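You operate a simulated robot arm through the tools that you are given. There is no shell and no other tool.

The job below is to be done with a simulated two-armed robot. You get a single attempt, and the scene is never put back.

Task
Fit a full cartridge to the chain oiler and prime it till OILED.
Fine: the kind named on the oiler plate; the empty one goes in the drip drawer, shut again. Where these are worked on the way, their far stop is far enough and under half their travel is too little: drip drawer.

The check looks at the end state, three seconds after you hand in, the way a careful person would. Anything else that was tipped, shoved, dropped, spilled or broken makes it a failure.

Robot
Two 7-joint arms with three-finger grippers on one trunk that stands fixed in place. Base frame: the origin is at the foot of the trunk, x ahead of it, y to its left, z up. Units: m, rad, N and s.
The left shoulder is at [0.07, 0.165, 1.213], the right one opposite. With the tool pointing down near the work surface each hand reaches from about 0.38 to 0.88 m from the base axis, measured 20 degrees to its own side. Payload 3.91 kg a hand.
The TCP of each hand is the grasp point between the finger pads, 0.03 m short of the fingertips. In the tool frame z runs along the fingers and y along their closing line. The gripper opens to 0.116 m; its body begins 0.073 m behind the TCP.
Orientation is told as [roll, pitch, yaw] about the base's x, y, z axes, in that order, counted from this pose: with the fingers straight down and closing along the base's y, the tool's x points along the base's -x, its y along +y and its z along -z.

Tools
- The arms move only by the tool drive_tool. It takes "left_rows", "right_rows" or both (then of equal length, played together; a hand with none holds still); each is one flat list of numbers, 7 for each row, row after row: the shift along the base's x, y, z in m, then the turn, a rotation vector about the base's x, y, z in rad, then the gripper command, from -1 (shut) to 1 (fully open), values between in proportion. In form: [dx, dy, dz, ax, ay, az, grip, dx, dy, dz, ax, ay, az, grip, ...]. A call has 1 to 20 rows; each row is the pose to reach, as a shift and turn from the pose commanded when the call began. A row lasts 0.2 s, in which the tool goes at most 0.05 m and 0.15 rad; a call with a longer step from one row to the next is refused whole, and so is a gripper value outside its range. Where a pose cannot be reached the arm comes as near as it can. A force on the tool above 40 N (or 10 N above the force at the start of the call, whichever is more), or a blocked arm, ends the call early, and 0.2 s more pass. The fingers move at their own pace (about 0.153 m/s each) and stop on an object; they squeeze with about 40 N. The grip force told is the motor's: it shows also when the fingers shut on nothing. Time passes only in rows, and 0.2 s behind the last, so rows that repeat a pose let the fingers close. It gives the time, the measured TCP pose, the force on the tool (base axes), the opening and the grip force at its end, in the units of the frame above (readings bear some noise), with the torque about the TCP (base axes, N m) and any sound that the robot's microphone picked up.
- Cameras (640 x 400 px; columns grow to the right, rows downward): "scene" is now at [0.1257, -0.0225, 1.5169]; the picture's right is [-0.20, -0.98, 0.00], its down [-0.72, 0.15, -0.68] and it looks along [0.67, -0.14, -0.73] (base axes); focal length 217 px, centre (320, 200). "left" rides on the left gripper at [0.075, 0.017, -0.088] in its tool frame; the picture's right is [-0.22, 0.97, 0.00], its down [-0.70, -0.16, -0.70] and it looks along [-0.68, -0.16, 0.71] (tool axes); focal length 247 px, centre (320, 200). "right" rides on the right gripper at [0.052, 0.056, -0.088] in its tool frame; the picture's right is [-0.73, 0.68, 0.00], its down [-0.49, -0.52, -0.70] and it looks along [-0.48, -0.51, 0.71] (tool axes); focal length 247 px, centre (320, 200). There is no depth. A picture from a camera that has moved, and an enlarged one, comes with that camera's place and axes in the base frame and with its lens. The place of the scene camera against the robot may be out by one fixed shift of up to 0.012 m in any direction.
- snapshot(camera): a new picture of that camera. No time passes.
- lift_body(by): slides the trunk up (or, below 0, down) by that many m; the arms and the scene camera ride with it, the base frame stays. It gives what a move gives, with no picture.
- head_to(pan, tilt): turns the head with the scene camera to pan (to the left, within 1.501 rad either way) and tilt (down, from -0.506 to 1.204), counted from straight ahead of the robot. It gives what a move gives.
- inspect(camera, box): a new picture of the part [left, top, right, bottom] of that camera's present view, enlarged. No time passes.
- hand_in(): hands the job in; it is judged then, once.

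Places have to be worked out from the pictures, the camera data and where the tool is seen. Open the grippers and draw the arms clear of the work before you hand the job in, unless the task says otherwise.

The tools are called after "Request:" as name(argument=value, ...) on one line, values as JSON. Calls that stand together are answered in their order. drive_tool: Moves the arms, as the interface text tells. Its arguments: {"type":"object","properties":{"left_rows":{"type":"array"},"right_rows":{"type":"array"}},"required":[]} The other tools are called the same way: lift_body (by) moves the trunk up or down; head_to (pan, tilt) turns the head that bears the scene camera; snapshot (camera) takes a picture; inspect (camera, box) takes an enlarged picture of a part of a camera's view; hand_in () hands the job in.

At the start:

```text
time_s: 0.0
left_eef_pos: [0.6389, 0.1461, 1.32]
left_ee_rot: [0.0, 0.0, 0.002]
left_contact_force: [0.1, -0.3, -0.4]
left_ft_torque: [-0.02, 0.03, -0.03]
left_opening: 0.1161
left_grip_force: 0.1
right_eef_pos: [0.5169, -0.3747, 1.2438]
right_ee_rot: [0.0, -0.001, -0.002]
right_contact_force: [0.4, 0.1, 0.5]
right_ft_torque: [0.02, 0.02, 0.01]
right_opening: 0.1158
right_grip_force: 0.1
trunk travel left (down, up): [-0.75, 0.09]
head pan, tilt (commanded): [-0.206, 0.822]
```

scene: 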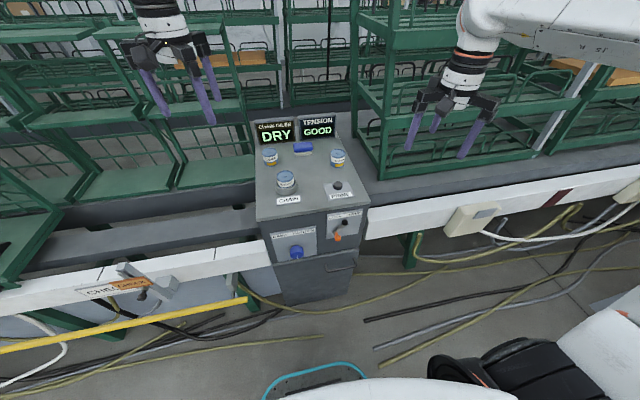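
right: 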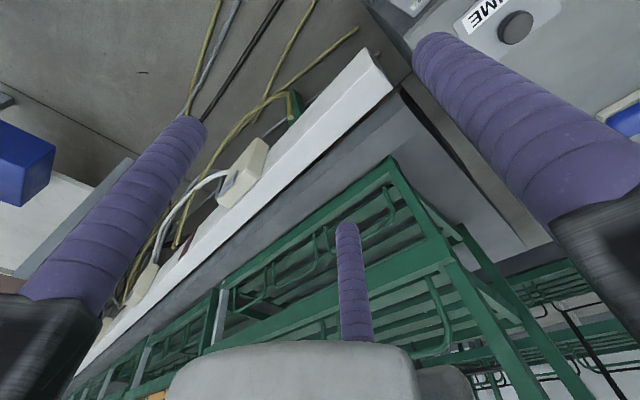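
left: 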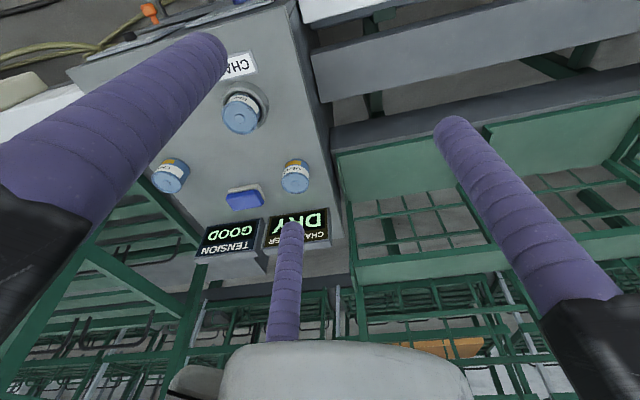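

I start by looking closely at the machine: the oiler top, the cartridges, the plate and the front panel.

Request:
inspect(camera="scene", box=[240, 100, 380, 210])

Request:
inspect(camera="scene", box=[240, 180, 400, 310])

Request:
inspect(camera="left", box=[130, 40, 350, 280])

Request:
inspect(camera="scene", box=[60, 230, 240, 350])

```text
3.64 times, centred on (310, 155) of scene
camera zoom: at [0.1257, -0.0225, 1.5169], right [-0.2, -0.98, 0.0], down [-0.72, 0.15, -0.68], along [0.67, -0.14, -0.73], focal length 790 px, centre (356, 364)
```

zoom: 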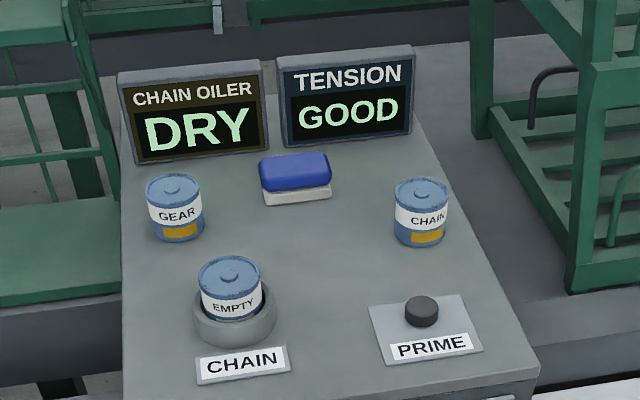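

```text
3.08 times, centred on (320, 245) of scene
camera zoom: at [0.1257, -0.0225, 1.5169], right [-0.2, -0.98, 0.0], down [-0.72, 0.15, -0.68], along [0.67, -0.14, -0.73], focal length 669 px, centre (320, 62)
```

zoom: 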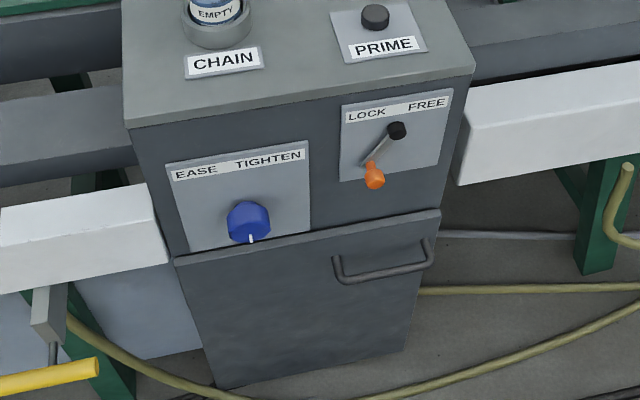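

```text
1.67 times, centred on (240, 160) of left
camera zoom: at [0.5638, 0.1631, 1.4102], right [0.22, 0.97, 0.0], down [0.7, -0.16, 0.7], along [0.68, -0.16, -0.71], focal length 412 px, centre (453, 267)
```

zoom: 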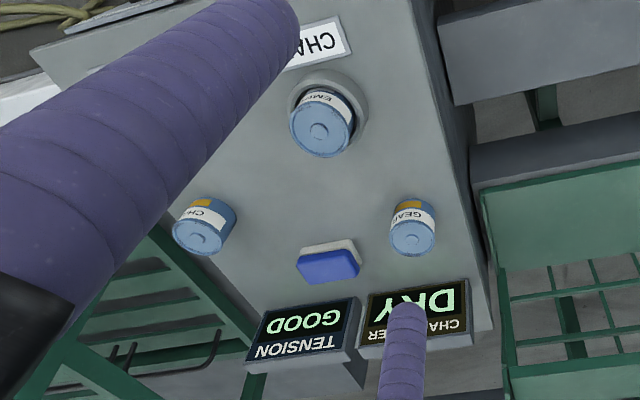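

```text
3.33 times, centred on (150, 290) of scene
camera zoom: at [0.1257, -0.0225, 1.5169], right [-0.2, -0.98, 0.0], down [-0.72, 0.15, -0.68], along [0.67, -0.14, -0.73], focal length 724 px, centre (887, -100)
```

zoom: 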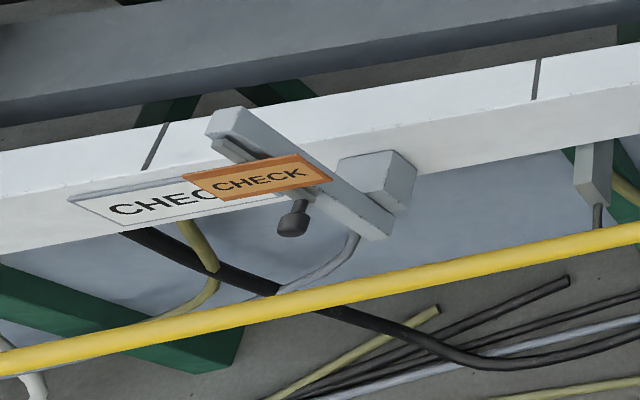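

The CHAIN plate names the kind. From the scene and left views, I put the EMPTY cartridge near (0.73, -0.02, top 1.00) and the CHAIN one near (0.83, -0.25, top 1.00). I move the right hand to get a wrist-camera view of the top.

Request:
drive_tool(right_rows=[0.04, 0.05, 0.0, 0, 0, 0, 1, 0.08, 0.08, 0.0, 0, 0, 0, 1, 0.11, 0.12, 0.0, 0, 0, 0, 1, 0.14, 0.16, 0, 0, 0, 0, 1, 0.16, 0.2, 0, 0, 0, 0, 1, 0.16, 0.2, 0, 0, 0, 0, 1])

Request:
snapshot(camera="right")

Request:
snapshot(camera="scene")

```text
refused: row 1 steps farther than a row can; nothing moved
```

```text
taken
camera right: at [0.4659, -0.3181, 1.3322], right [0.73, 0.68, 0.0], down [0.49, -0.52, 0.7], along [0.48, -0.51, -0.71], focal length 247 px, centre (320, 200)
```

right: 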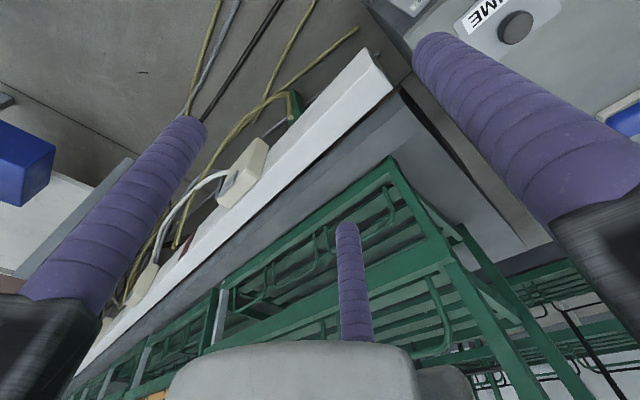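

```text
taken
camera scene: at [0.1257, -0.0225, 1.5169], right [-0.2, -0.98, 0.0], down [-0.72, 0.15, -0.68], along [0.67, -0.14, -0.73], focal length 217 px, centre (320, 200)
```

scene: 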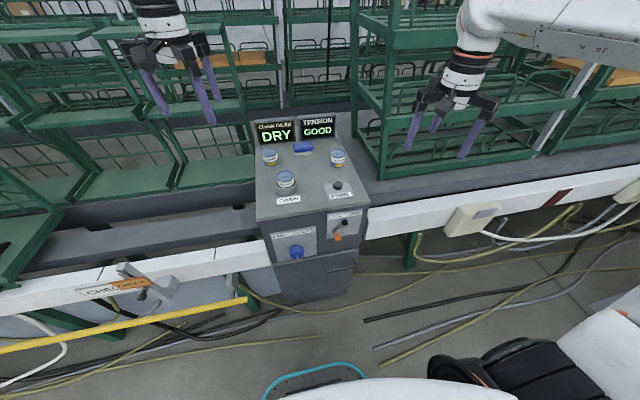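

The call was refused for over-long steps, so nothing moved. I repeat the same move in smaller steps.

Request:
drive_tool(right_rows=[0.025, 0.03, 0, 0, 0, 0, 1, 0.05, 0.06, 0, 0, 0, 0, 1, 0.075, 0.09, 0, 0, 0, 0, 1, 0.1, 0.12, 0, 0, 0, 0, 1, 0.125, 0.15, 0, 0, 0, 0, 1, 0.15, 0.18, 0, 0, 0, 0, 1, 0.17, 0.21, 0, 0, 0, 0, 1, 0.17, 0.21, 0, 0, 0, 0, 1])

Request:
snapshot(camera="right")

Request:
snapshot(camera="scene")

```text
time_s: 0.5
left_eef_pos: [0.6354, 0.1504, 1.3233]
left_ee_rot: [-0.001, -0.001, 0.003]
left_contact_force: [-1.1, -0.1, -0.6]
left_ft_torque: [0.0, 0.02, -0.01]
left_opening: 0.1159
left_grip_force: 0.1
right_eef_pos: [0.5448, -0.336, 1.2439]
right_ee_rot: [-0.002, 0.004, -0.018]
right_contact_force: [-29.4, 0.3, 11.1]
right_ft_torque: [-0.44, -3.83, -0.9]
right_opening: 0.1117
right_grip_force: 0.1
trunk travel left (down, up): [-0.75, 0.09]
head pan, tilt (commanded): [-0.206, 0.822]
stopped in row 2 (right hand): the force on the tool passed its limit at 88 N (the readings are from after the stop); the commanded pose is now the measured one
```

```text
taken
camera right: at [0.4957, -0.2768, 1.3319], right [0.74, 0.67, 0.0], down [0.48, -0.53, 0.7], along [0.47, -0.52, -0.72], focal length 247 px, centre (320, 200)
```

right: 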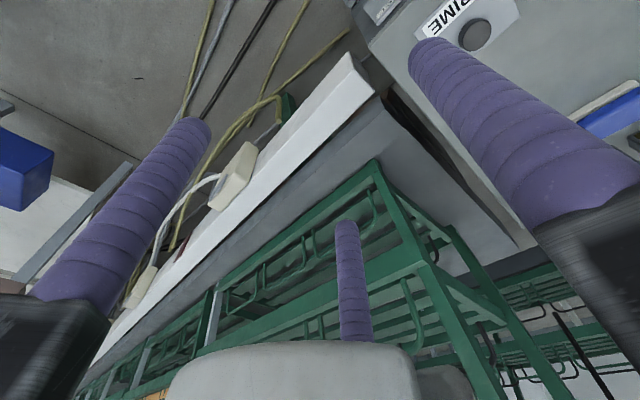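

```text
taken
camera scene: at [0.1208, -0.0207, 1.5174], right [-0.2, -0.98, 0.0], down [-0.71, 0.15, -0.68], along [0.67, -0.14, -0.73], focal length 217 px, centre (320, 200)
```

scene: 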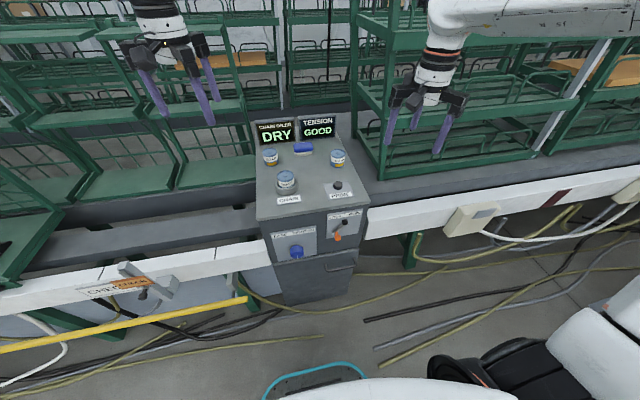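

The right hand struck something around z 1.37 above the tool, probably the green rack's upper shelf, so I stop there. I look closely at that region before backing straight out.

Request:
inspect(camera="scene", box=[340, 0, 560, 180])

Request:
inspect(camera="scene", box=[400, 0, 640, 150])

```text
2.22 times, centred on (450, 90) of scene
camera zoom: at [0.1208, -0.0207, 1.5174], right [-0.2, -0.98, 0.0], down [-0.71, 0.15, -0.68], along [0.67, -0.14, -0.73], focal length 483 px, centre (31, 444)
```

zoom: 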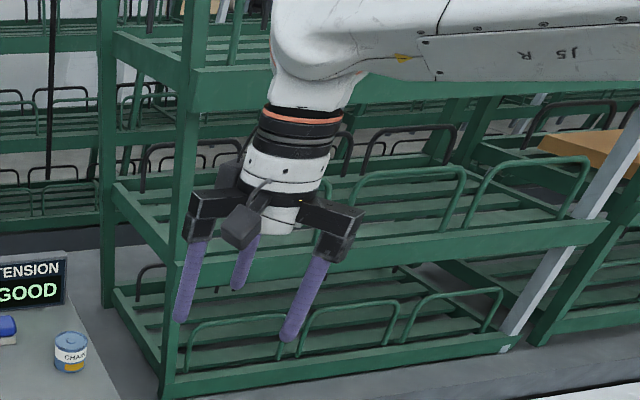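

```text
2.67 times, centred on (520, 75) of scene
camera zoom: at [0.1208, -0.0207, 1.5174], right [-0.2, -0.98, 0.0], down [-0.71, 0.15, -0.68], along [0.67, -0.14, -0.73], focal length 580 px, centre (-213, 533)
```

zoom: 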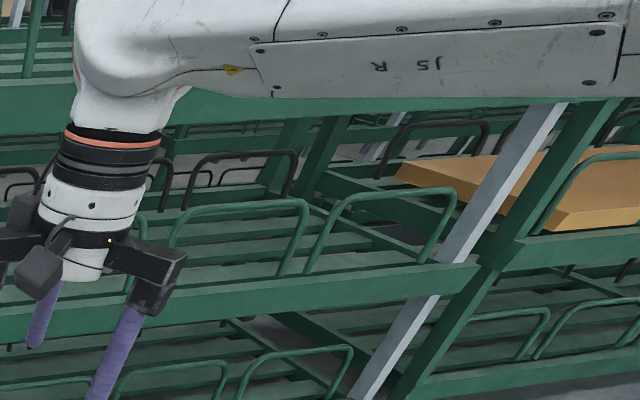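

The cause is unclear, since the rack looks farther away than the hand. I hold still for a few rows to see whether the force stays (contact) or fades (transient).

Request:
drive_tool(right_rows=[0, 0, 0, 0, 0, 0, 1, 0, 0, 0, 0, 0, 0, 1, 0, 0, 0, 0, 0, 0, 1])

Request:
snapshot(camera="left")

```text
time_s: 1.3
left_eef_pos: [0.6347, 0.1483, 1.3213]
left_ee_rot: [-0.002, -0.002, 0.001]
left_contact_force: [0.4, 0.2, 0.0]
left_ft_torque: [0.01, -0.02, -0.01]
left_opening: 0.1162
left_grip_force: 0.0
right_eef_pos: [0.5453, -0.3353, 1.2444]
right_ee_rot: [0.0, 0.005, -0.017]
right_contact_force: [-15.6, 3.9, 6.7]
right_ft_torque: [-0.61, -1.93, -0.16]
right_opening: 0.1121
right_grip_force: 0.0
trunk travel left (down, up): [-0.75, 0.09]
head pan, tilt (commanded): [-0.206, 0.822]
```

```text
taken
camera left: at [0.56, 0.1656, 1.411], right [0.22, 0.97, 0.0], down [0.69, -0.16, 0.7], along [0.68, -0.16, -0.71], focal length 247 px, centre (320, 200)
```

left: 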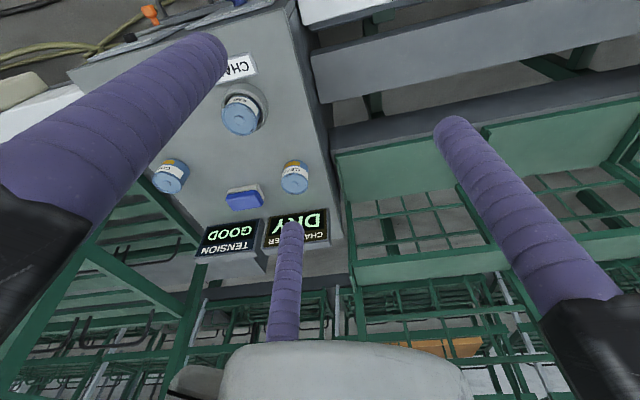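

The force persists, so something solid touches the front of the right gripper. I back straight off in -x and -y, the way it came.

Request:
drive_tool(right_rows=[-0.02, -0.01, 0, 0, 0, 0, 1, -0.05, -0.03, 0, 0, 0, 0, 1, -0.08, -0.04, 0, 0, 0, 0, 1, -0.08, -0.04, 0, 0, 0, 0, 1, -0.08, -0.04, 0, 0, 0, 0, 1])

Request:
inspect(camera="left", box=[0, 160, 320, 400])

Request:
inspect(camera="scene", box=[340, 0, 580, 180])

Request:
snapshot(camera="right")

```text
time_s: 2.5
left_eef_pos: [0.6393, 0.1473, 1.3202]
left_ee_rot: [0.0, 0.0, 0.001]
left_contact_force: [-0.3, 0.4, -0.1]
left_ft_torque: [0.0, 0.01, -0.02]
left_opening: 0.1161
left_grip_force: 0.1
right_eef_pos: [0.4697, -0.3775, 1.2418]
right_ee_rot: [-0.001, 0.007, -0.016]
right_contact_force: [0.5, -0.1, 0.0]
right_ft_torque: [0.01, -0.05, 0.0]
right_opening: 0.1161
right_grip_force: 0.1
trunk travel left (down, up): [-0.75, 0.09]
head pan, tilt (commanded): [-0.206, 0.822]
```

```text
1.67 times, centred on (160, 280) of left
camera zoom: at [0.5637, 0.165, 1.4095], right [0.22, 0.98, 0.0], down [0.7, -0.16, 0.7], along [0.68, -0.16, -0.71], focal length 412 px, centre (587, 67)
```

zoom: 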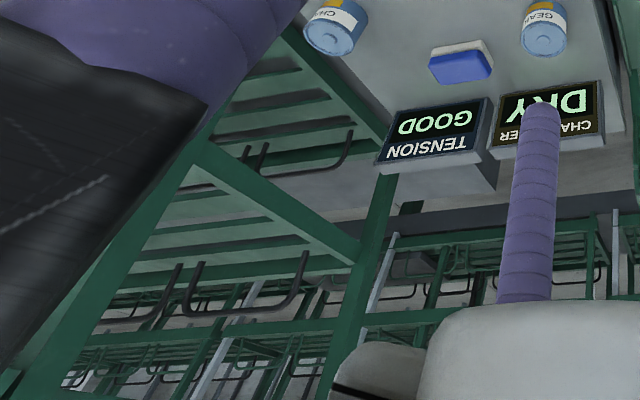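

```text
2.22 times, centred on (460, 90) of scene
camera zoom: at [0.125, -0.0215, 1.5169], right [-0.2, -0.98, 0.0], down [-0.72, 0.15, -0.68], along [0.67, -0.14, -0.73], focal length 483 px, centre (9, 444)
```

zoom: 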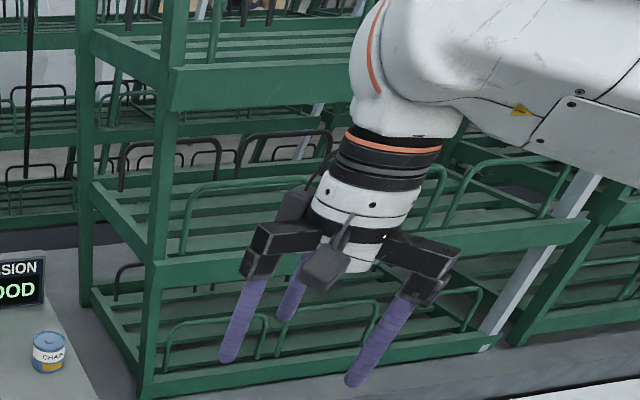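

```text
taken
camera right: at [0.4189, -0.3187, 1.3298], right [0.74, 0.67, 0.0], down [0.48, -0.53, 0.7], along [0.46, -0.52, -0.72], focal length 247 px, centre (320, 200)
```

right: 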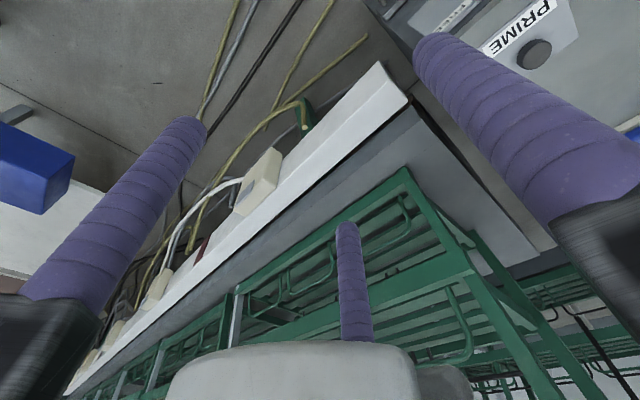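

The force is gone after retreating. The rack triangulates much farther off (x about 0.9), so I look closely at the spot of contact for something thin or transparent.

Request:
inspect(camera="scene", box=[370, 30, 450, 120])

Request:
inspect(camera="scene", box=[300, 0, 480, 110])

Request:
inspect(camera="right", box=[180, 150, 560, 400])

```text
4.44 times, centred on (410, 75) of scene
camera zoom: at [0.125, -0.0215, 1.5169], right [-0.2, -0.98, 0.0], down [-0.72, 0.15, -0.68], along [0.67, -0.14, -0.73], focal length 966 px, centre (-80, 756)
```

zoom: 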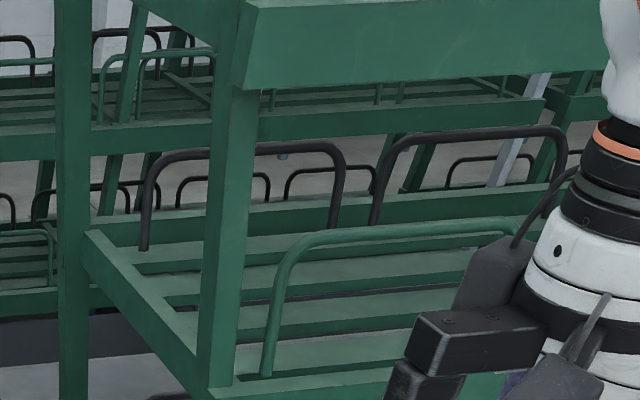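

```text
3.56 times, centred on (390, 55) of scene
camera zoom: at [0.125, -0.0215, 1.5169], right [-0.2, -0.98, 0.0], down [-0.72, 0.15, -0.68], along [0.67, -0.14, -0.73], focal length 773 px, centre (71, 716)
```

zoom: 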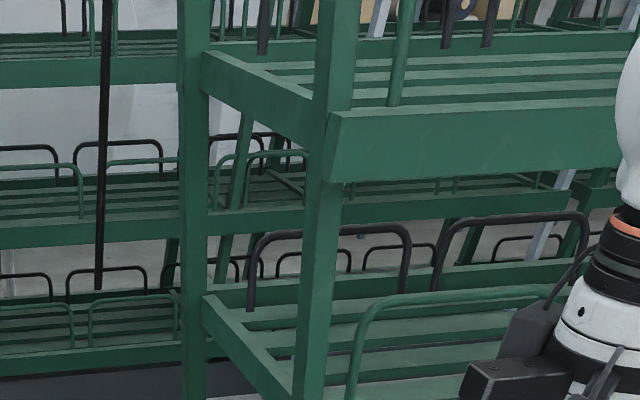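

```text
1.60 times, centred on (370, 275) of right
camera zoom: at [0.4189, -0.3187, 1.3298], right [0.74, 0.67, 0.0], down [0.48, -0.53, 0.7], along [0.46, -0.52, -0.72], focal length 395 px, centre (240, 80)
```

zoom: 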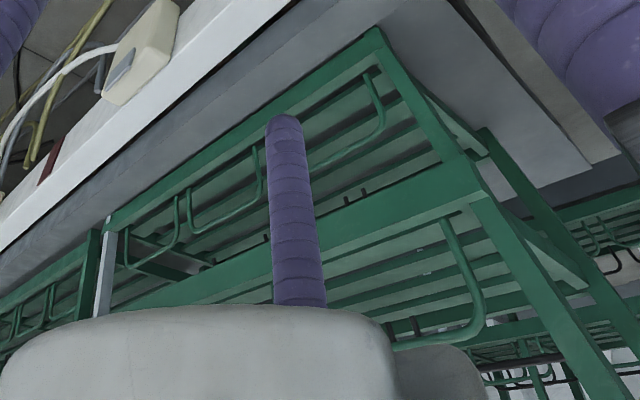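

The rack leans a bit and I can't judge its depth from one view, so I draw the left hand back clear. Then I lower the trunk 0.2 m to get a second viewpoint and a better look at the front panel.

Request:
drive_tool(left_rows=[-0.03, 0, 0, 0, 0, 0, 1, -0.06, 0, 0, 0, 0, 0, 1, -0.09, 0, 0, 0, 0, 0, 1, -0.12, 0, 0, 0, 0, 0, 1, -0.14, 0.02, 0, 0, 0, 0, 1, -0.14, 0.02, 0, 0, 0, 0, 1])

Request:
lift_body(by=-0.2)

Request:
snapshot(camera="scene")

Request:
snapshot(camera="left")

Request:
snapshot(camera="right")

```text
time_s: 3.9
left_eef_pos: [0.4989, 0.1636, 1.3189]
left_ee_rot: [0.002, 0.0, 0.003]
left_contact_force: [-0.2, 0.0, 0.2]
left_ft_torque: [0.01, 0.0, 0.03]
left_opening: 0.1157
left_grip_force: 0.1
right_eef_pos: [0.4702, -0.3802, 1.2402]
right_ee_rot: [0.001, 0.009, -0.017]
right_contact_force: [-0.6, -0.2, 0.2]
right_ft_torque: [0.02, 0.02, 0.01]
right_opening: 0.1161
right_grip_force: 0.1
trunk travel left (down, up): [-0.75, 0.09]
head pan, tilt (commanded): [-0.206, 0.822]
```

```text
time_s: 6.1
left_eef_pos: [0.4987, 0.1671, 1.1182]
left_ee_rot: [0.0, 0.003, 0.002]
left_contact_force: [-0.4, -0.2, -1.0]
left_ft_torque: [0.01, 0.0, 0.01]
left_opening: 0.116
left_grip_force: 0.0
right_eef_pos: [0.4688, -0.3781, 1.0411]
right_ee_rot: [0.0, 0.008, -0.018]
right_contact_force: [0.4, 0.1, 0.6]
right_ft_torque: [-0.05, -0.02, -0.04]
right_opening: 0.1159
right_grip_force: 0.2
trunk travel left (down, up): [-0.55, 0.29]
head pan, tilt (commanded): [-0.206, 0.822]
```

```text
taken
camera scene: at [0.1254, -0.0225, 1.3169], right [-0.2, -0.98, 0.0], down [-0.72, 0.15, -0.68], along [0.67, -0.14, -0.73], focal length 217 px, centre (320, 200)
```

scene: 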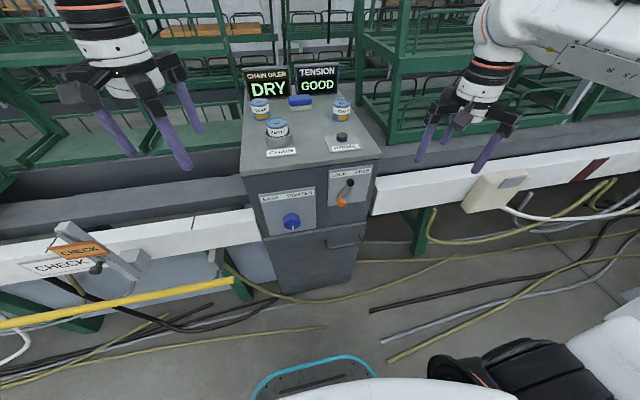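

```text
taken
camera left: at [0.4236, 0.1848, 1.2086], right [0.22, 0.97, 0.0], down [0.7, -0.16, 0.7], along [0.68, -0.16, -0.71], focal length 247 px, centre (320, 200)
```

left: 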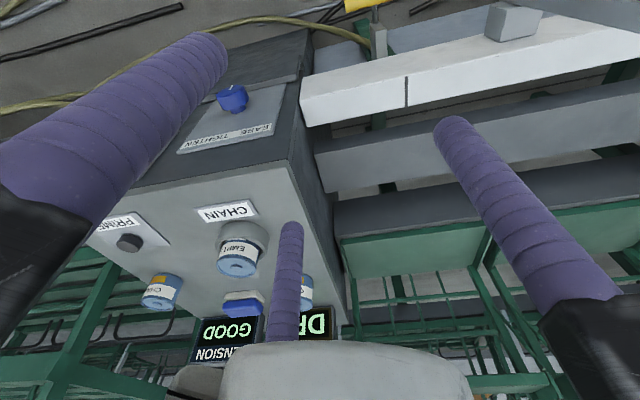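

```text
taken
camera right: at [0.4194, -0.3195, 1.1295], right [0.74, 0.67, 0.0], down [0.48, -0.53, 0.7], along [0.46, -0.52, -0.72], focal length 247 px, centre (320, 200)
```

right: 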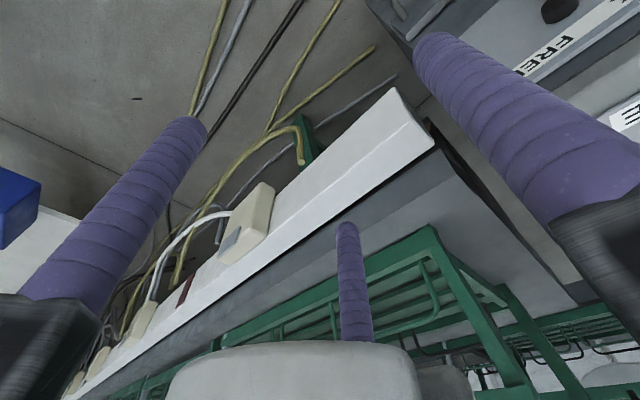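

I zoom on the machine from this second viewpoint to triangulate, and check the rack too.

Request:
inspect(camera="scene", box=[230, 60, 390, 170])

Request:
inspect(camera="scene", box=[230, 150, 390, 310])

Request:
inspect(camera="scene", box=[350, 0, 560, 160])

Request:
inspect(camera="left", box=[80, 60, 360, 340])

```text
3.64 times, centred on (310, 115) of scene
camera zoom: at [0.1254, -0.0225, 1.3169], right [-0.2, -0.98, 0.0], down [-0.72, 0.15, -0.68], along [0.67, -0.14, -0.73], focal length 790 px, centre (356, 509)
```

zoom: 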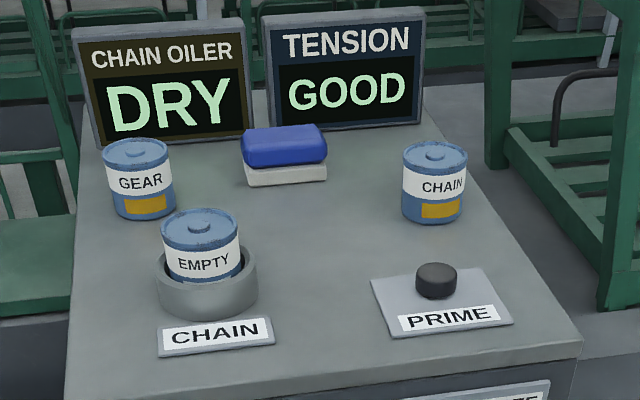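

```text
2.50 times, centred on (310, 230) of scene
camera zoom: at [0.1254, -0.0225, 1.3169], right [-0.2, -0.98, 0.0], down [-0.72, 0.15, -0.68], along [0.67, -0.14, -0.73], focal length 543 px, centre (345, 125)
```

zoom: 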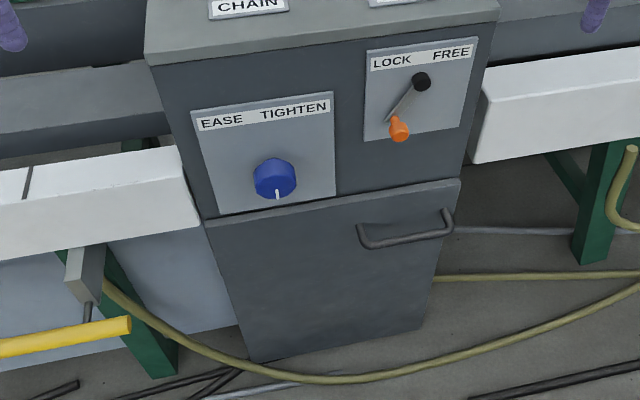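

```text
2.50 times, centred on (455, 80) of scene
camera zoom: at [0.1254, -0.0225, 1.3169], right [-0.2, -0.98, 0.0], down [-0.72, 0.15, -0.68], along [0.67, -0.14, -0.73], focal length 543 px, centre (-18, 500)
```

zoom: 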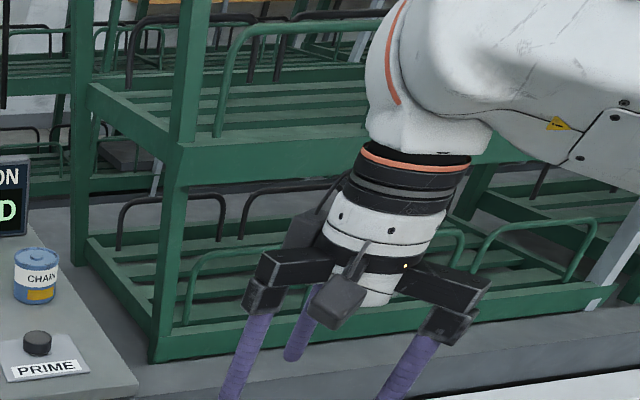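

```text
1.43 times, centred on (220, 200) of left
camera zoom: at [0.4236, 0.1848, 1.2086], right [0.22, 0.97, 0.0], down [0.7, -0.16, 0.7], along [0.68, -0.16, -0.71], focal length 353 px, centre (463, 200)
```

zoom: 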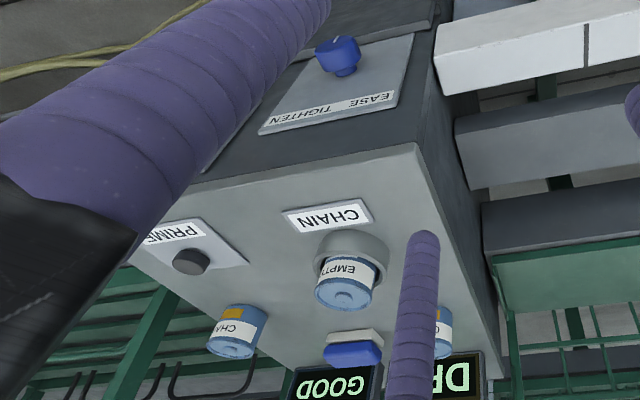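

The cabinet top sits at z about 0.95, the drawer handle bar near (0.53, -0.20, 0.62), and the PRIME button near (0.70, -0.21, 0.965). Before any work, I tilt the head up to see what the right gripper touched from below.

Request:
head_to(pan=-0.55, tilt=0.1)

Request:
snapshot(camera="scene")

```text
time_s: 7.2
left_eef_pos: [0.4984, 0.1668, 1.1194]
left_ee_rot: [0.001, 0.003, 0.003]
left_contact_force: [0.0, 0.5, 0.0]
left_ft_torque: [0.0, -0.03, 0.05]
left_opening: 0.1161
left_grip_force: 0.0
right_eef_pos: [0.4701, -0.3767, 1.0416]
right_ee_rot: [0.001, 0.006, -0.016]
right_contact_force: [0.1, 0.0, 0.0]
right_ft_torque: [0.01, -0.04, 0.0]
right_opening: 0.116
right_grip_force: 0.0
trunk travel left (down, up): [-0.55, 0.29]
head pan, tilt (commanded): [-0.55, 0.099]
```

```text
taken
camera scene: at [0.1262, -0.0542, 1.3816], right [-0.52, -0.85, 0.0], down [-0.09, 0.05, -0.99], along [0.85, -0.52, -0.1], focal length 217 px, centre (320, 200)
```

scene: 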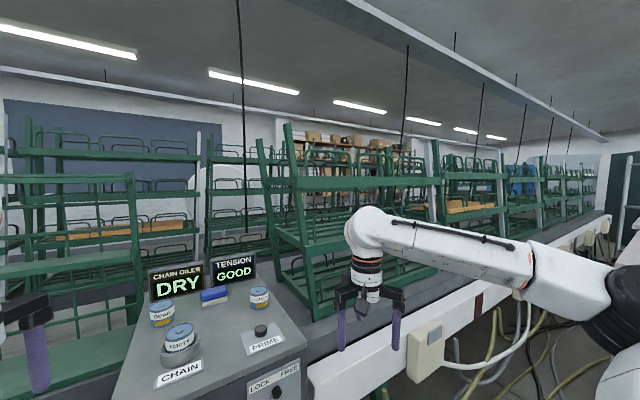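

Nothing visible sits at the contact spot, so I will stay away from that region and go gently nearby. Now I draw both hands back, lower the trunk and look at the front panel and handle.

Request:
drive_tool(left_rows=[-0.03, 0.01, 0, 0, 0, 0, 1, -0.06, 0.03, 0, 0, 0, 0, 1, -0.09, 0.05, 0, 0, 0, 0, 1, -0.1, 0.06, 0, 0, 0, 0, 1, -0.1, 0.06, 0, 0, 0, 0, 1], right_rows=[-0.015, -0.005, 0, 0, 0, 0, 1, -0.03, -0.01, 0, 0, 0, 0, 1, -0.045, -0.015, 0, 0, 0, 0, 1, -0.05, -0.02, 0, 0, 0, 0, 1, -0.05, -0.02, 0, 0, 0, 0, 1])

Request:
lift_body(by=-0.25)

Request:
head_to(pan=-0.2, tilt=0.55)

Request:
snapshot(camera="scene")

Request:
inspect(camera="scene", box=[250, 60, 410, 160])

Request:
inspect(camera="scene", box=[250, 140, 410, 260])

```text
time_s: 8.4
left_eef_pos: [0.3993, 0.2284, 1.118]
left_ee_rot: [-0.001, 0.002, 0.001]
left_contact_force: [-0.5, 1.0, 0.7]
left_ft_torque: [-0.02, 0.01, -0.01]
left_opening: 0.1162
left_grip_force: 0.1
right_eef_pos: [0.4211, -0.3988, 1.0411]
right_ee_rot: [0.0, 0.008, -0.017]
right_contact_force: [-0.2, -0.3, 0.0]
right_ft_torque: [-0.01, -0.01, 0.0]
right_opening: 0.1158
right_grip_force: 0.2
trunk travel left (down, up): [-0.55, 0.29]
head pan, tilt (commanded): [-0.55, 0.099]
```

```text
time_s: 11.0
left_eef_pos: [0.3981, 0.2281, 0.8683]
left_ee_rot: [0.0, 0.002, 0.003]
left_contact_force: [-0.3, -0.4, -0.1]
left_ft_torque: [-0.03, -0.02, 0.0]
left_opening: 0.1161
left_grip_force: 0.2
right_eef_pos: [0.4199, -0.3984, 0.7921]
right_ee_rot: [0.001, 0.007, -0.016]
right_contact_force: [-0.4, 0.6, -0.4]
right_ft_torque: [0.0, 0.02, 0.01]
right_opening: 0.1163
right_grip_force: 0.0
trunk travel left (down, up): [-0.3, 0.54]
head pan, tilt (commanded): [-0.55, 0.099]
```

```text
time_s: 11.9
left_eef_pos: [0.3981, 0.229, 0.8676]
left_ee_rot: [0.0, 0.003, 0.003]
left_contact_force: [0.1, 0.6, 0.1]
left_ft_torque: [0.04, 0.0, -0.02]
left_opening: 0.1158
left_grip_force: 0.1
right_eef_pos: [0.4207, -0.3981, 0.7913]
right_ee_rot: [0.001, 0.007, -0.017]
right_contact_force: [-0.6, -0.3, -0.8]
right_ft_torque: [0.0, 0.0, 0.02]
right_opening: 0.1165
right_grip_force: 0.1
trunk travel left (down, up): [-0.3, 0.54]
head pan, tilt (commanded): [-0.201, 0.55]
```

```text
taken
camera scene: at [0.1356, -0.0241, 1.0901], right [-0.2, -0.98, 0.0], down [-0.51, 0.1, -0.85], along [0.84, -0.17, -0.52], focal length 217 px, centre (320, 200)
```

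scene: 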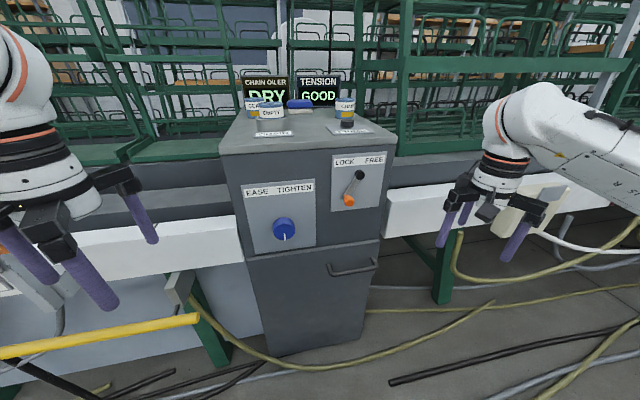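

```text
4.00 times, centred on (330, 110) of scene
camera zoom: at [0.1356, -0.0241, 1.0901], right [-0.2, -0.98, 0.0], down [-0.51, 0.1, -0.85], along [0.84, -0.17, -0.52], focal length 869 px, centre (280, 560)
```

zoom: 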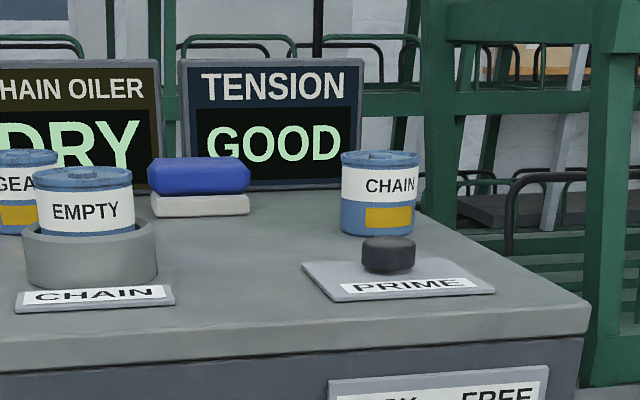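

```text
3.33 times, centred on (330, 200) of scene
camera zoom: at [0.1356, -0.0241, 1.0901], right [-0.2, -0.98, 0.0], down [-0.51, 0.1, -0.85], along [0.84, -0.17, -0.52], focal length 724 px, centre (287, 200)
```

zoom: 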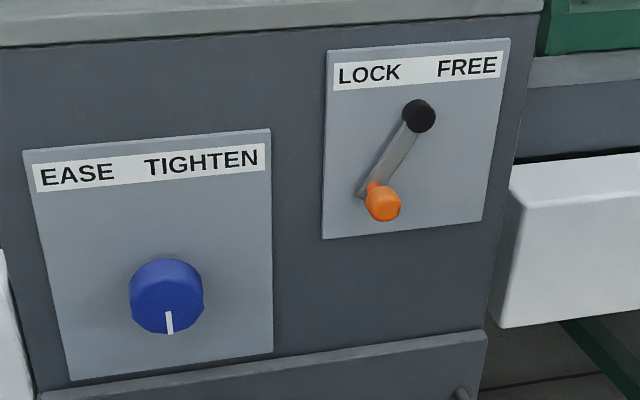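

The cabinet front is clear: a tension knob and lever I should leave alone, and the drawer below. I zoom on the drawer handle and top edge.

Request:
inspect(camera="scene", box=[240, 230, 390, 360])

Request:
inspect(camera="scene", box=[310, 230, 400, 290])

Request:
snapshot(camera="right")

```text
3.08 times, centred on (315, 295) of scene
camera zoom: at [0.1356, -0.0241, 1.0901], right [-0.2, -0.98, 0.0], down [-0.51, 0.1, -0.85], along [0.84, -0.17, -0.52], focal length 669 px, centre (335, -92)
```

zoom: 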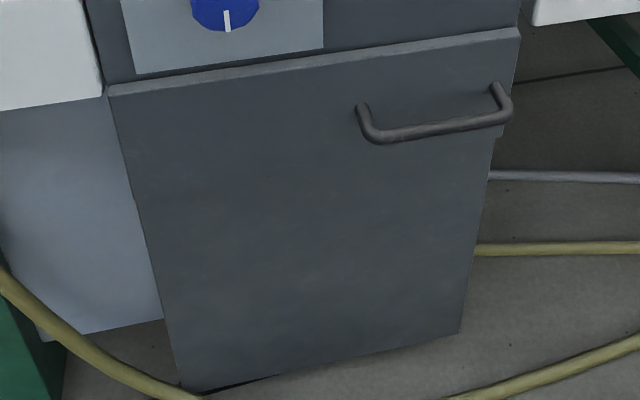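

```text
6.67 times, centred on (355, 260) of scene
camera zoom: at [0.1356, -0.0241, 1.0901], right [-0.2, -0.98, 0.0], down [-0.51, 0.1, -0.85], along [0.84, -0.17, -0.52], focal length 1449 px, centre (87, -200)
```

zoom: 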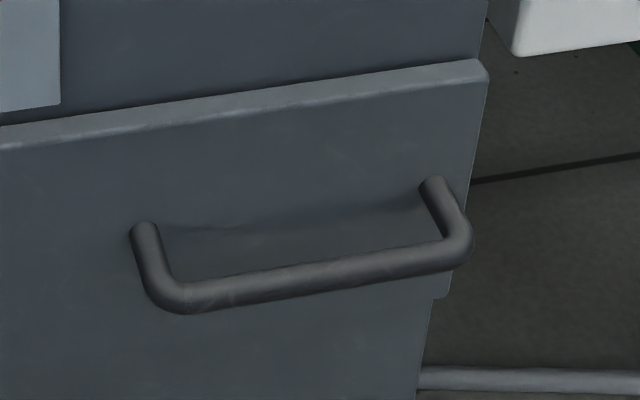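

```text
taken
camera right: at [0.3699, -0.3398, 0.8799], right [0.74, 0.67, 0.0], down [0.48, -0.53, 0.7], along [0.46, -0.52, -0.72], focal length 247 px, centre (320, 200)
```

right: 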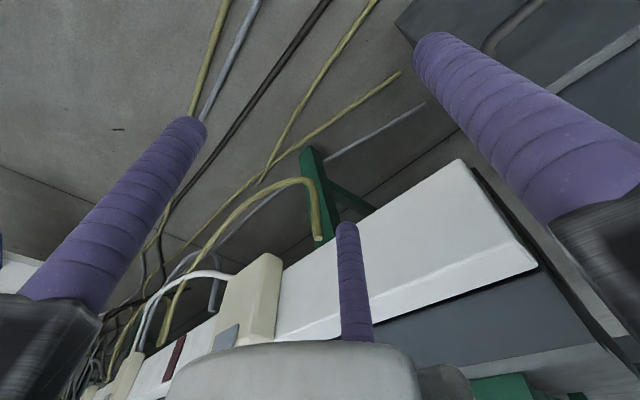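

I bring the right hand across in front of the cabinet at x 0.42, clear of the panel, so that its camera can see the handle from close by.

Request:
drive_tool(right_rows=[0, 0.03, -0.005, 0, 0, 0, 1, 0, 0.065, -0.01, 0, 0, 0, 1, 0, 0.1, -0.02, 0, 0, 0, 1, 0, 0.135, -0.03, 0, 0, 0, 1, 0, 0.17, -0.035, 0, 0, 0, 1, 0, 0.205, -0.04, 0, 0, 0, 1, 0, 0.24, -0.05, 0, 0, 0, 1, 0, 0.27, -0.05, 0, 0, 0, 1, 0, 0.27, -0.05, 0, 0, 0, 1])

Request:
snapshot(camera="right")

Request:
snapshot(camera="scene")

```text
time_s: 13.9
left_eef_pos: [0.3979, 0.2269, 0.8671]
left_ee_rot: [0.0, 0.002, 0.002]
left_contact_force: [0.3, 0.2, -0.6]
left_ft_torque: [0.04, 0.0, 0.01]
left_opening: 0.1163
left_grip_force: 0.0
right_eef_pos: [0.4176, -0.1275, 0.7395]
right_ee_rot: [0.001, 0.008, -0.017]
right_contact_force: [0.0, -0.4, -0.3]
right_ft_torque: [0.01, 0.0, -0.03]
right_opening: 0.1161
right_grip_force: 0.1
trunk travel left (down, up): [-0.3, 0.54]
head pan, tilt (commanded): [-0.201, 0.55]
```

```text
taken
camera right: at [0.3681, -0.0689, 0.8283], right [0.74, 0.67, 0.0], down [0.48, -0.53, 0.7], along [0.46, -0.52, -0.72], focal length 247 px, centre (320, 200)
```

right: 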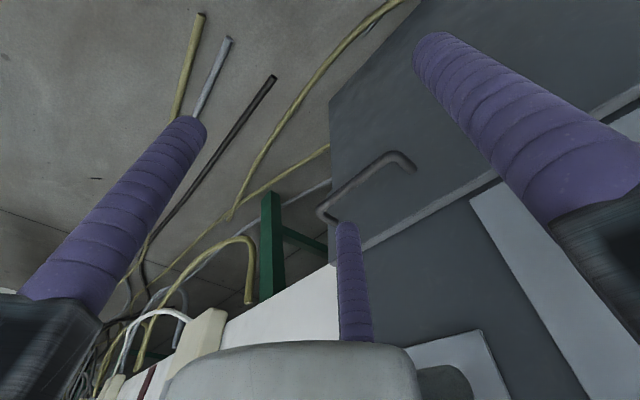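

```text
taken
camera scene: at [0.1356, -0.0243, 1.09], right [-0.2, -0.98, 0.0], down [-0.51, 0.1, -0.85], along [0.84, -0.17, -0.52], focal length 217 px, centre (320, 200)
```

scene: 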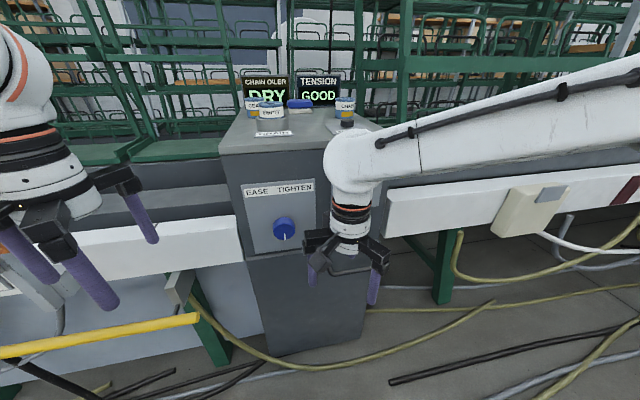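

Request:
inspect(camera="right", box=[300, 120, 460, 260])

```text
2.86 times, centred on (380, 190) of right
camera zoom: at [0.3681, -0.0689, 0.8283], right [0.74, 0.67, 0.0], down [0.48, -0.53, 0.7], along [0.46, -0.52, -0.72], focal length 706 px, centre (149, 229)
```

zoom: 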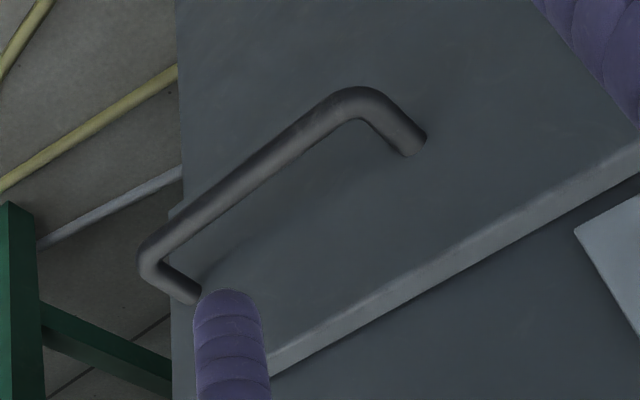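

The right camera shows the handle well. Combined with the first high scene view, the bar comes out near x 0.545, z 0.572, y -0.14 to -0.27. I raise the trunk 0.2 m to give the arm more room and get a second right-camera view for triangulation.

Request:
lift_body(by=0.2)

Request:
inspect(camera="right", box=[280, 40, 480, 200])

```text
time_s: 16.0
left_eef_pos: [0.3994, 0.2291, 1.0668]
left_ee_rot: [0.001, 0.002, 0.002]
left_contact_force: [-0.2, 0.0, 0.4]
left_ft_torque: [0.0, -0.02, 0.03]
left_opening: 0.1162
left_grip_force: 0.0
right_eef_pos: [0.4177, -0.1276, 0.9404]
right_ee_rot: [0.0, 0.006, -0.019]
right_contact_force: [-0.8, -0.1, -0.2]
right_ft_torque: [0.0, 0.01, 0.03]
right_opening: 0.1161
right_grip_force: 0.0
trunk travel left (down, up): [-0.5, 0.34]
head pan, tilt (commanded): [-0.201, 0.55]
```

```text
2.50 times, centred on (380, 120) of right
camera zoom: at [0.3682, -0.0689, 1.0283], right [0.74, 0.67, -0.01], down [0.48, -0.53, 0.7], along [0.46, -0.52, -0.72], focal length 617 px, centre (170, 400)
```

zoom: 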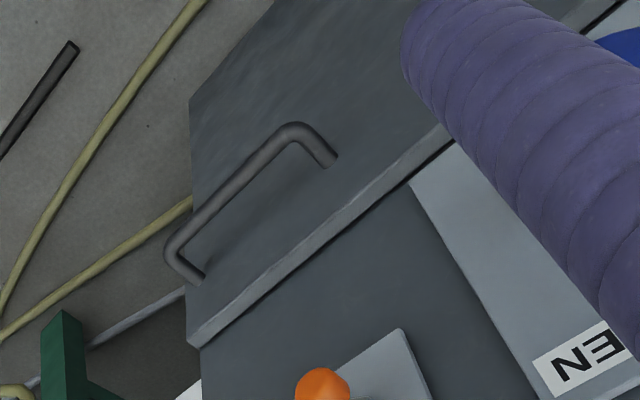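

The handle bar is now well fixed: x 0.546, z 0.573, y -0.137 to -0.267, with the drawer face at x 0.583. I turn the right hand 30 degrees so one finger faces the cabinet, and shift to the handle's middle y.

Request:
drive_tool(right_rows=[-0.005, -0.02, 0, 0, 0, 0.13, 1, -0.01, -0.04, 0, 0, 0, 0.26, 1, -0.015, -0.06, 0, 0, 0, 0.39, 1, -0.02, -0.075, 0, 0, 0, 0.54, 1, -0.02, -0.075, 0, 0, 0, 0.54, 1, -0.02, -0.075, 0, 0, 0, 0.54, 1])

```text
time_s: 17.4
left_eef_pos: [0.3979, 0.2286, 1.0666]
left_ee_rot: [0.0, 0.002, 0.003]
left_contact_force: [1.5, -0.5, -0.3]
left_ft_torque: [0.03, -0.03, 0.01]
left_opening: 0.116
left_grip_force: 0.0
right_eef_pos: [0.3981, -0.2018, 0.9405]
right_ee_rot: [0.0, 0.007, 0.524]
right_contact_force: [0.0, -0.6, -0.1]
right_ft_torque: [-0.03, 0.01, 0.02]
right_opening: 0.116
right_grip_force: 0.1
trunk travel left (down, up): [-0.5, 0.34]
head pan, tilt (commanded): [-0.201, 0.55]
```

Yaw is right. Now I tilt the hand about 50 degrees so the fingers point forward and down, while lowering it in front of the drawer.

Request:
drive_tool(right_rows=[0.005, 0, -0.035, 0, -0.125, 0, 1, 0.01, 0, -0.07, 0, -0.25, 0, 1, 0.015, 0, -0.105, 0, -0.375, 0, 1, 0.02, 0, -0.14, 0, -0.5, 0, 1, 0.025, 0, -0.175, 0, -0.625, 0, 1, 0.03, 0, -0.21, 0, -0.75, 0, 1, 0.035, 0, -0.245, 0, -0.87, 0, 1, 0.035, 0, -0.245, 0, -0.87, 0, 1])

Request:
snapshot(camera="right")

Request:
snapshot(camera="scene")

```text
time_s: 19.2
left_eef_pos: [0.3976, 0.2282, 1.0671]
left_ee_rot: [0.0, 0.0, 0.001]
left_contact_force: [-0.3, 0.1, -0.6]
left_ft_torque: [-0.02, -0.02, 0.01]
left_opening: 0.116
left_grip_force: 0.0
right_eef_pos: [0.4919, -0.1905, 0.6624]
right_ee_rot: [-0.532, -0.72, 0.727]
right_contact_force: [-0.5, -0.6, 0.1]
right_ft_torque: [-0.02, -0.02, 0.01]
right_opening: 0.1158
right_grip_force: 0.1
right hand out of reach, approached as far as the arm can: row 3, 4, 5, 6, 7, 8
trunk travel left (down, up): [-0.5, 0.34]
head pan, tilt (commanded): [-0.201, 0.55]
```

```text
taken
camera right: at [0.378, -0.1671, 0.6645], right [0.19, 0.96, 0.22], down [-0.09, -0.21, 0.97], along [0.98, -0.21, 0.05], focal length 247 px, centre (320, 200)
```

right: 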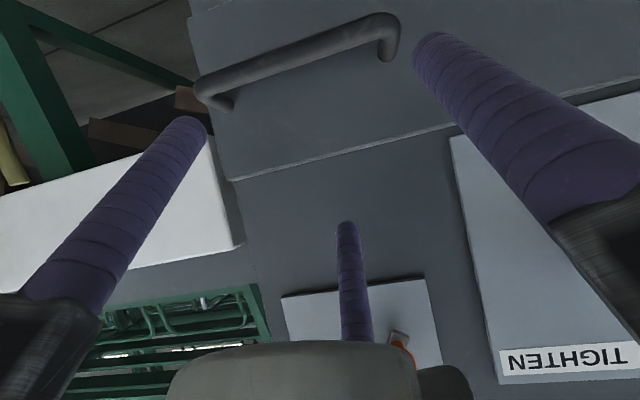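

```text
taken
camera scene: at [0.1353, -0.024, 1.2902], right [-0.2, -0.98, 0.0], down [-0.51, 0.1, -0.85], along [0.84, -0.17, -0.52], focal length 217 px, centre (320, 200)
```

scene: 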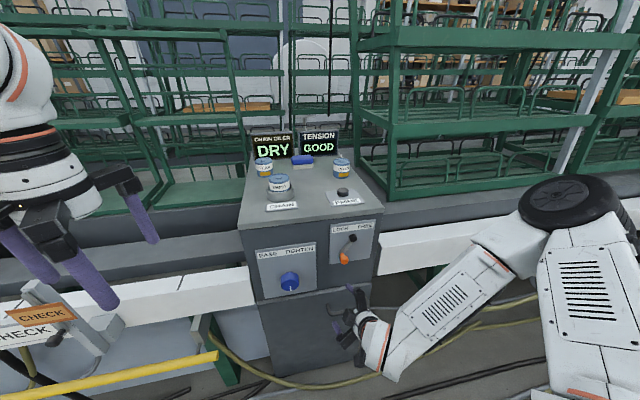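

The orientation was reached but the arm is too folded to get this close at this trunk height. I untilt along the same path, then raise the trunk so that the arm reaches down from above.

Request:
drive_tool(right_rows=[-0.005, 0, 0.035, 0, 0.125, 0, 1, -0.01, 0, 0.07, 0, 0.25, 0, 1, -0.015, 0, 0.105, 0, 0.375, 0, 1, -0.02, 0, 0.14, 0, 0.5, 0, 1, -0.025, 0, 0.175, 0, 0.625, 0, 1, -0.03, 0, 0.21, 0, 0.75, 0, 1, -0.03, 0, 0.245, 0, 0.87, 0, 1, -0.03, 0, 0.245, 0, 0.87, 0, 1])

Request:
lift_body(by=0.25)

```text
time_s: 20.3
left_eef_pos: [0.396, 0.2268, 1.0682]
left_ee_rot: [0.002, -0.002, 0.001]
left_contact_force: [-0.7, -0.8, 0.2]
left_ft_torque: [-0.02, -0.03, -0.04]
left_opening: 0.1156
left_grip_force: 0.1
right_eef_pos: [0.4819, -0.198, 0.8055]
right_ee_rot: [-0.279, -0.325, 0.661]
right_contact_force: [-13.8, -6.6, 0.5]
right_ft_torque: [0.04, -0.12, -0.37]
right_opening: 0.1098
right_grip_force: 0.0
right hand out of reach, approached as far as the arm can: row 1, 2
trunk travel left (down, up): [-0.5, 0.34]
head pan, tilt (commanded): [-0.201, 0.55]
stopped in row 5 (right hand): the force on the tool passed its limit at 52 N (the readings are from after the stop); the commanded pose is now the measured one
```

```text
time_s: 22.9
left_eef_pos: [0.3984, 0.2293, 1.3169]
left_ee_rot: [0.003, 0.002, -0.001]
left_contact_force: [-0.2, 0.8, -0.1]
left_ft_torque: [0.02, 0.0, 0.03]
left_opening: 0.116
left_grip_force: 0.1
right_eef_pos: [0.485, -0.1968, 1.0551]
right_ee_rot: [-0.281, -0.327, 0.664]
right_contact_force: [0.6, -1.1, 0.6]
right_ft_torque: [0.01, -0.01, 0.0]
right_opening: 0.1159
right_grip_force: 0.0
trunk travel left (down, up): [-0.75, 0.09]
head pan, tilt (commanded): [-0.201, 0.55]
```

The finger touched something at the panel, likely near the lever, before the trunk rose. I check the lever and panel now.

Request:
snapshot(camera="scene")

Request:
inspect(camera="scene", box=[240, 200, 400, 320])

Request:
snapshot(camera="right")

```text
taken
camera scene: at [0.1358, -0.0239, 1.54], right [-0.2, -0.98, 0.0], down [-0.51, 0.1, -0.85], along [0.84, -0.17, -0.52], focal length 217 px, centre (320, 200)
```

scene: 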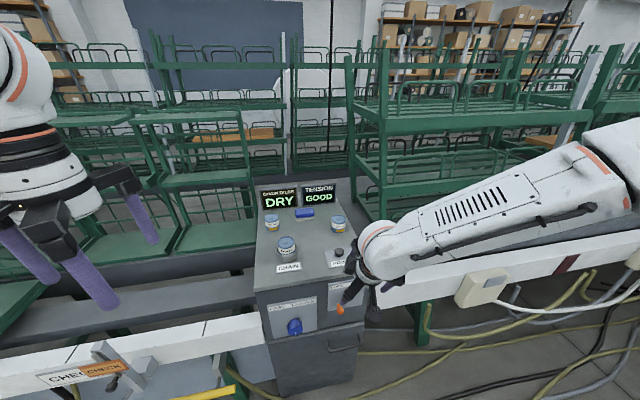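

```text
3.33 times, centred on (320, 260) of scene
camera zoom: at [0.1358, -0.0239, 1.54], right [-0.2, -0.98, 0.0], down [-0.51, 0.1, -0.85], along [0.84, -0.17, -0.52], focal length 724 px, centre (320, 0)
```

zoom: 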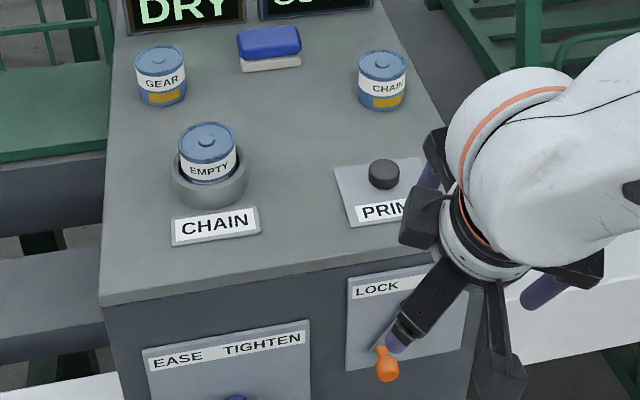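

```text
taken
camera right: at [0.3806, -0.1773, 1.1041], right [0.19, 0.98, 0.06], down [0.35, -0.12, 0.93], along [0.92, -0.16, -0.36], focal length 247 px, centre (320, 200)
```

right: 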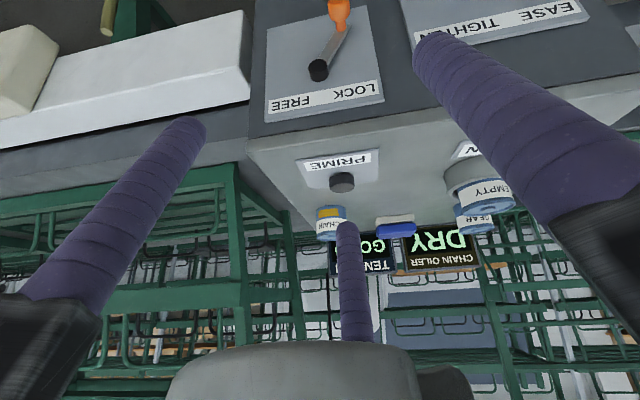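

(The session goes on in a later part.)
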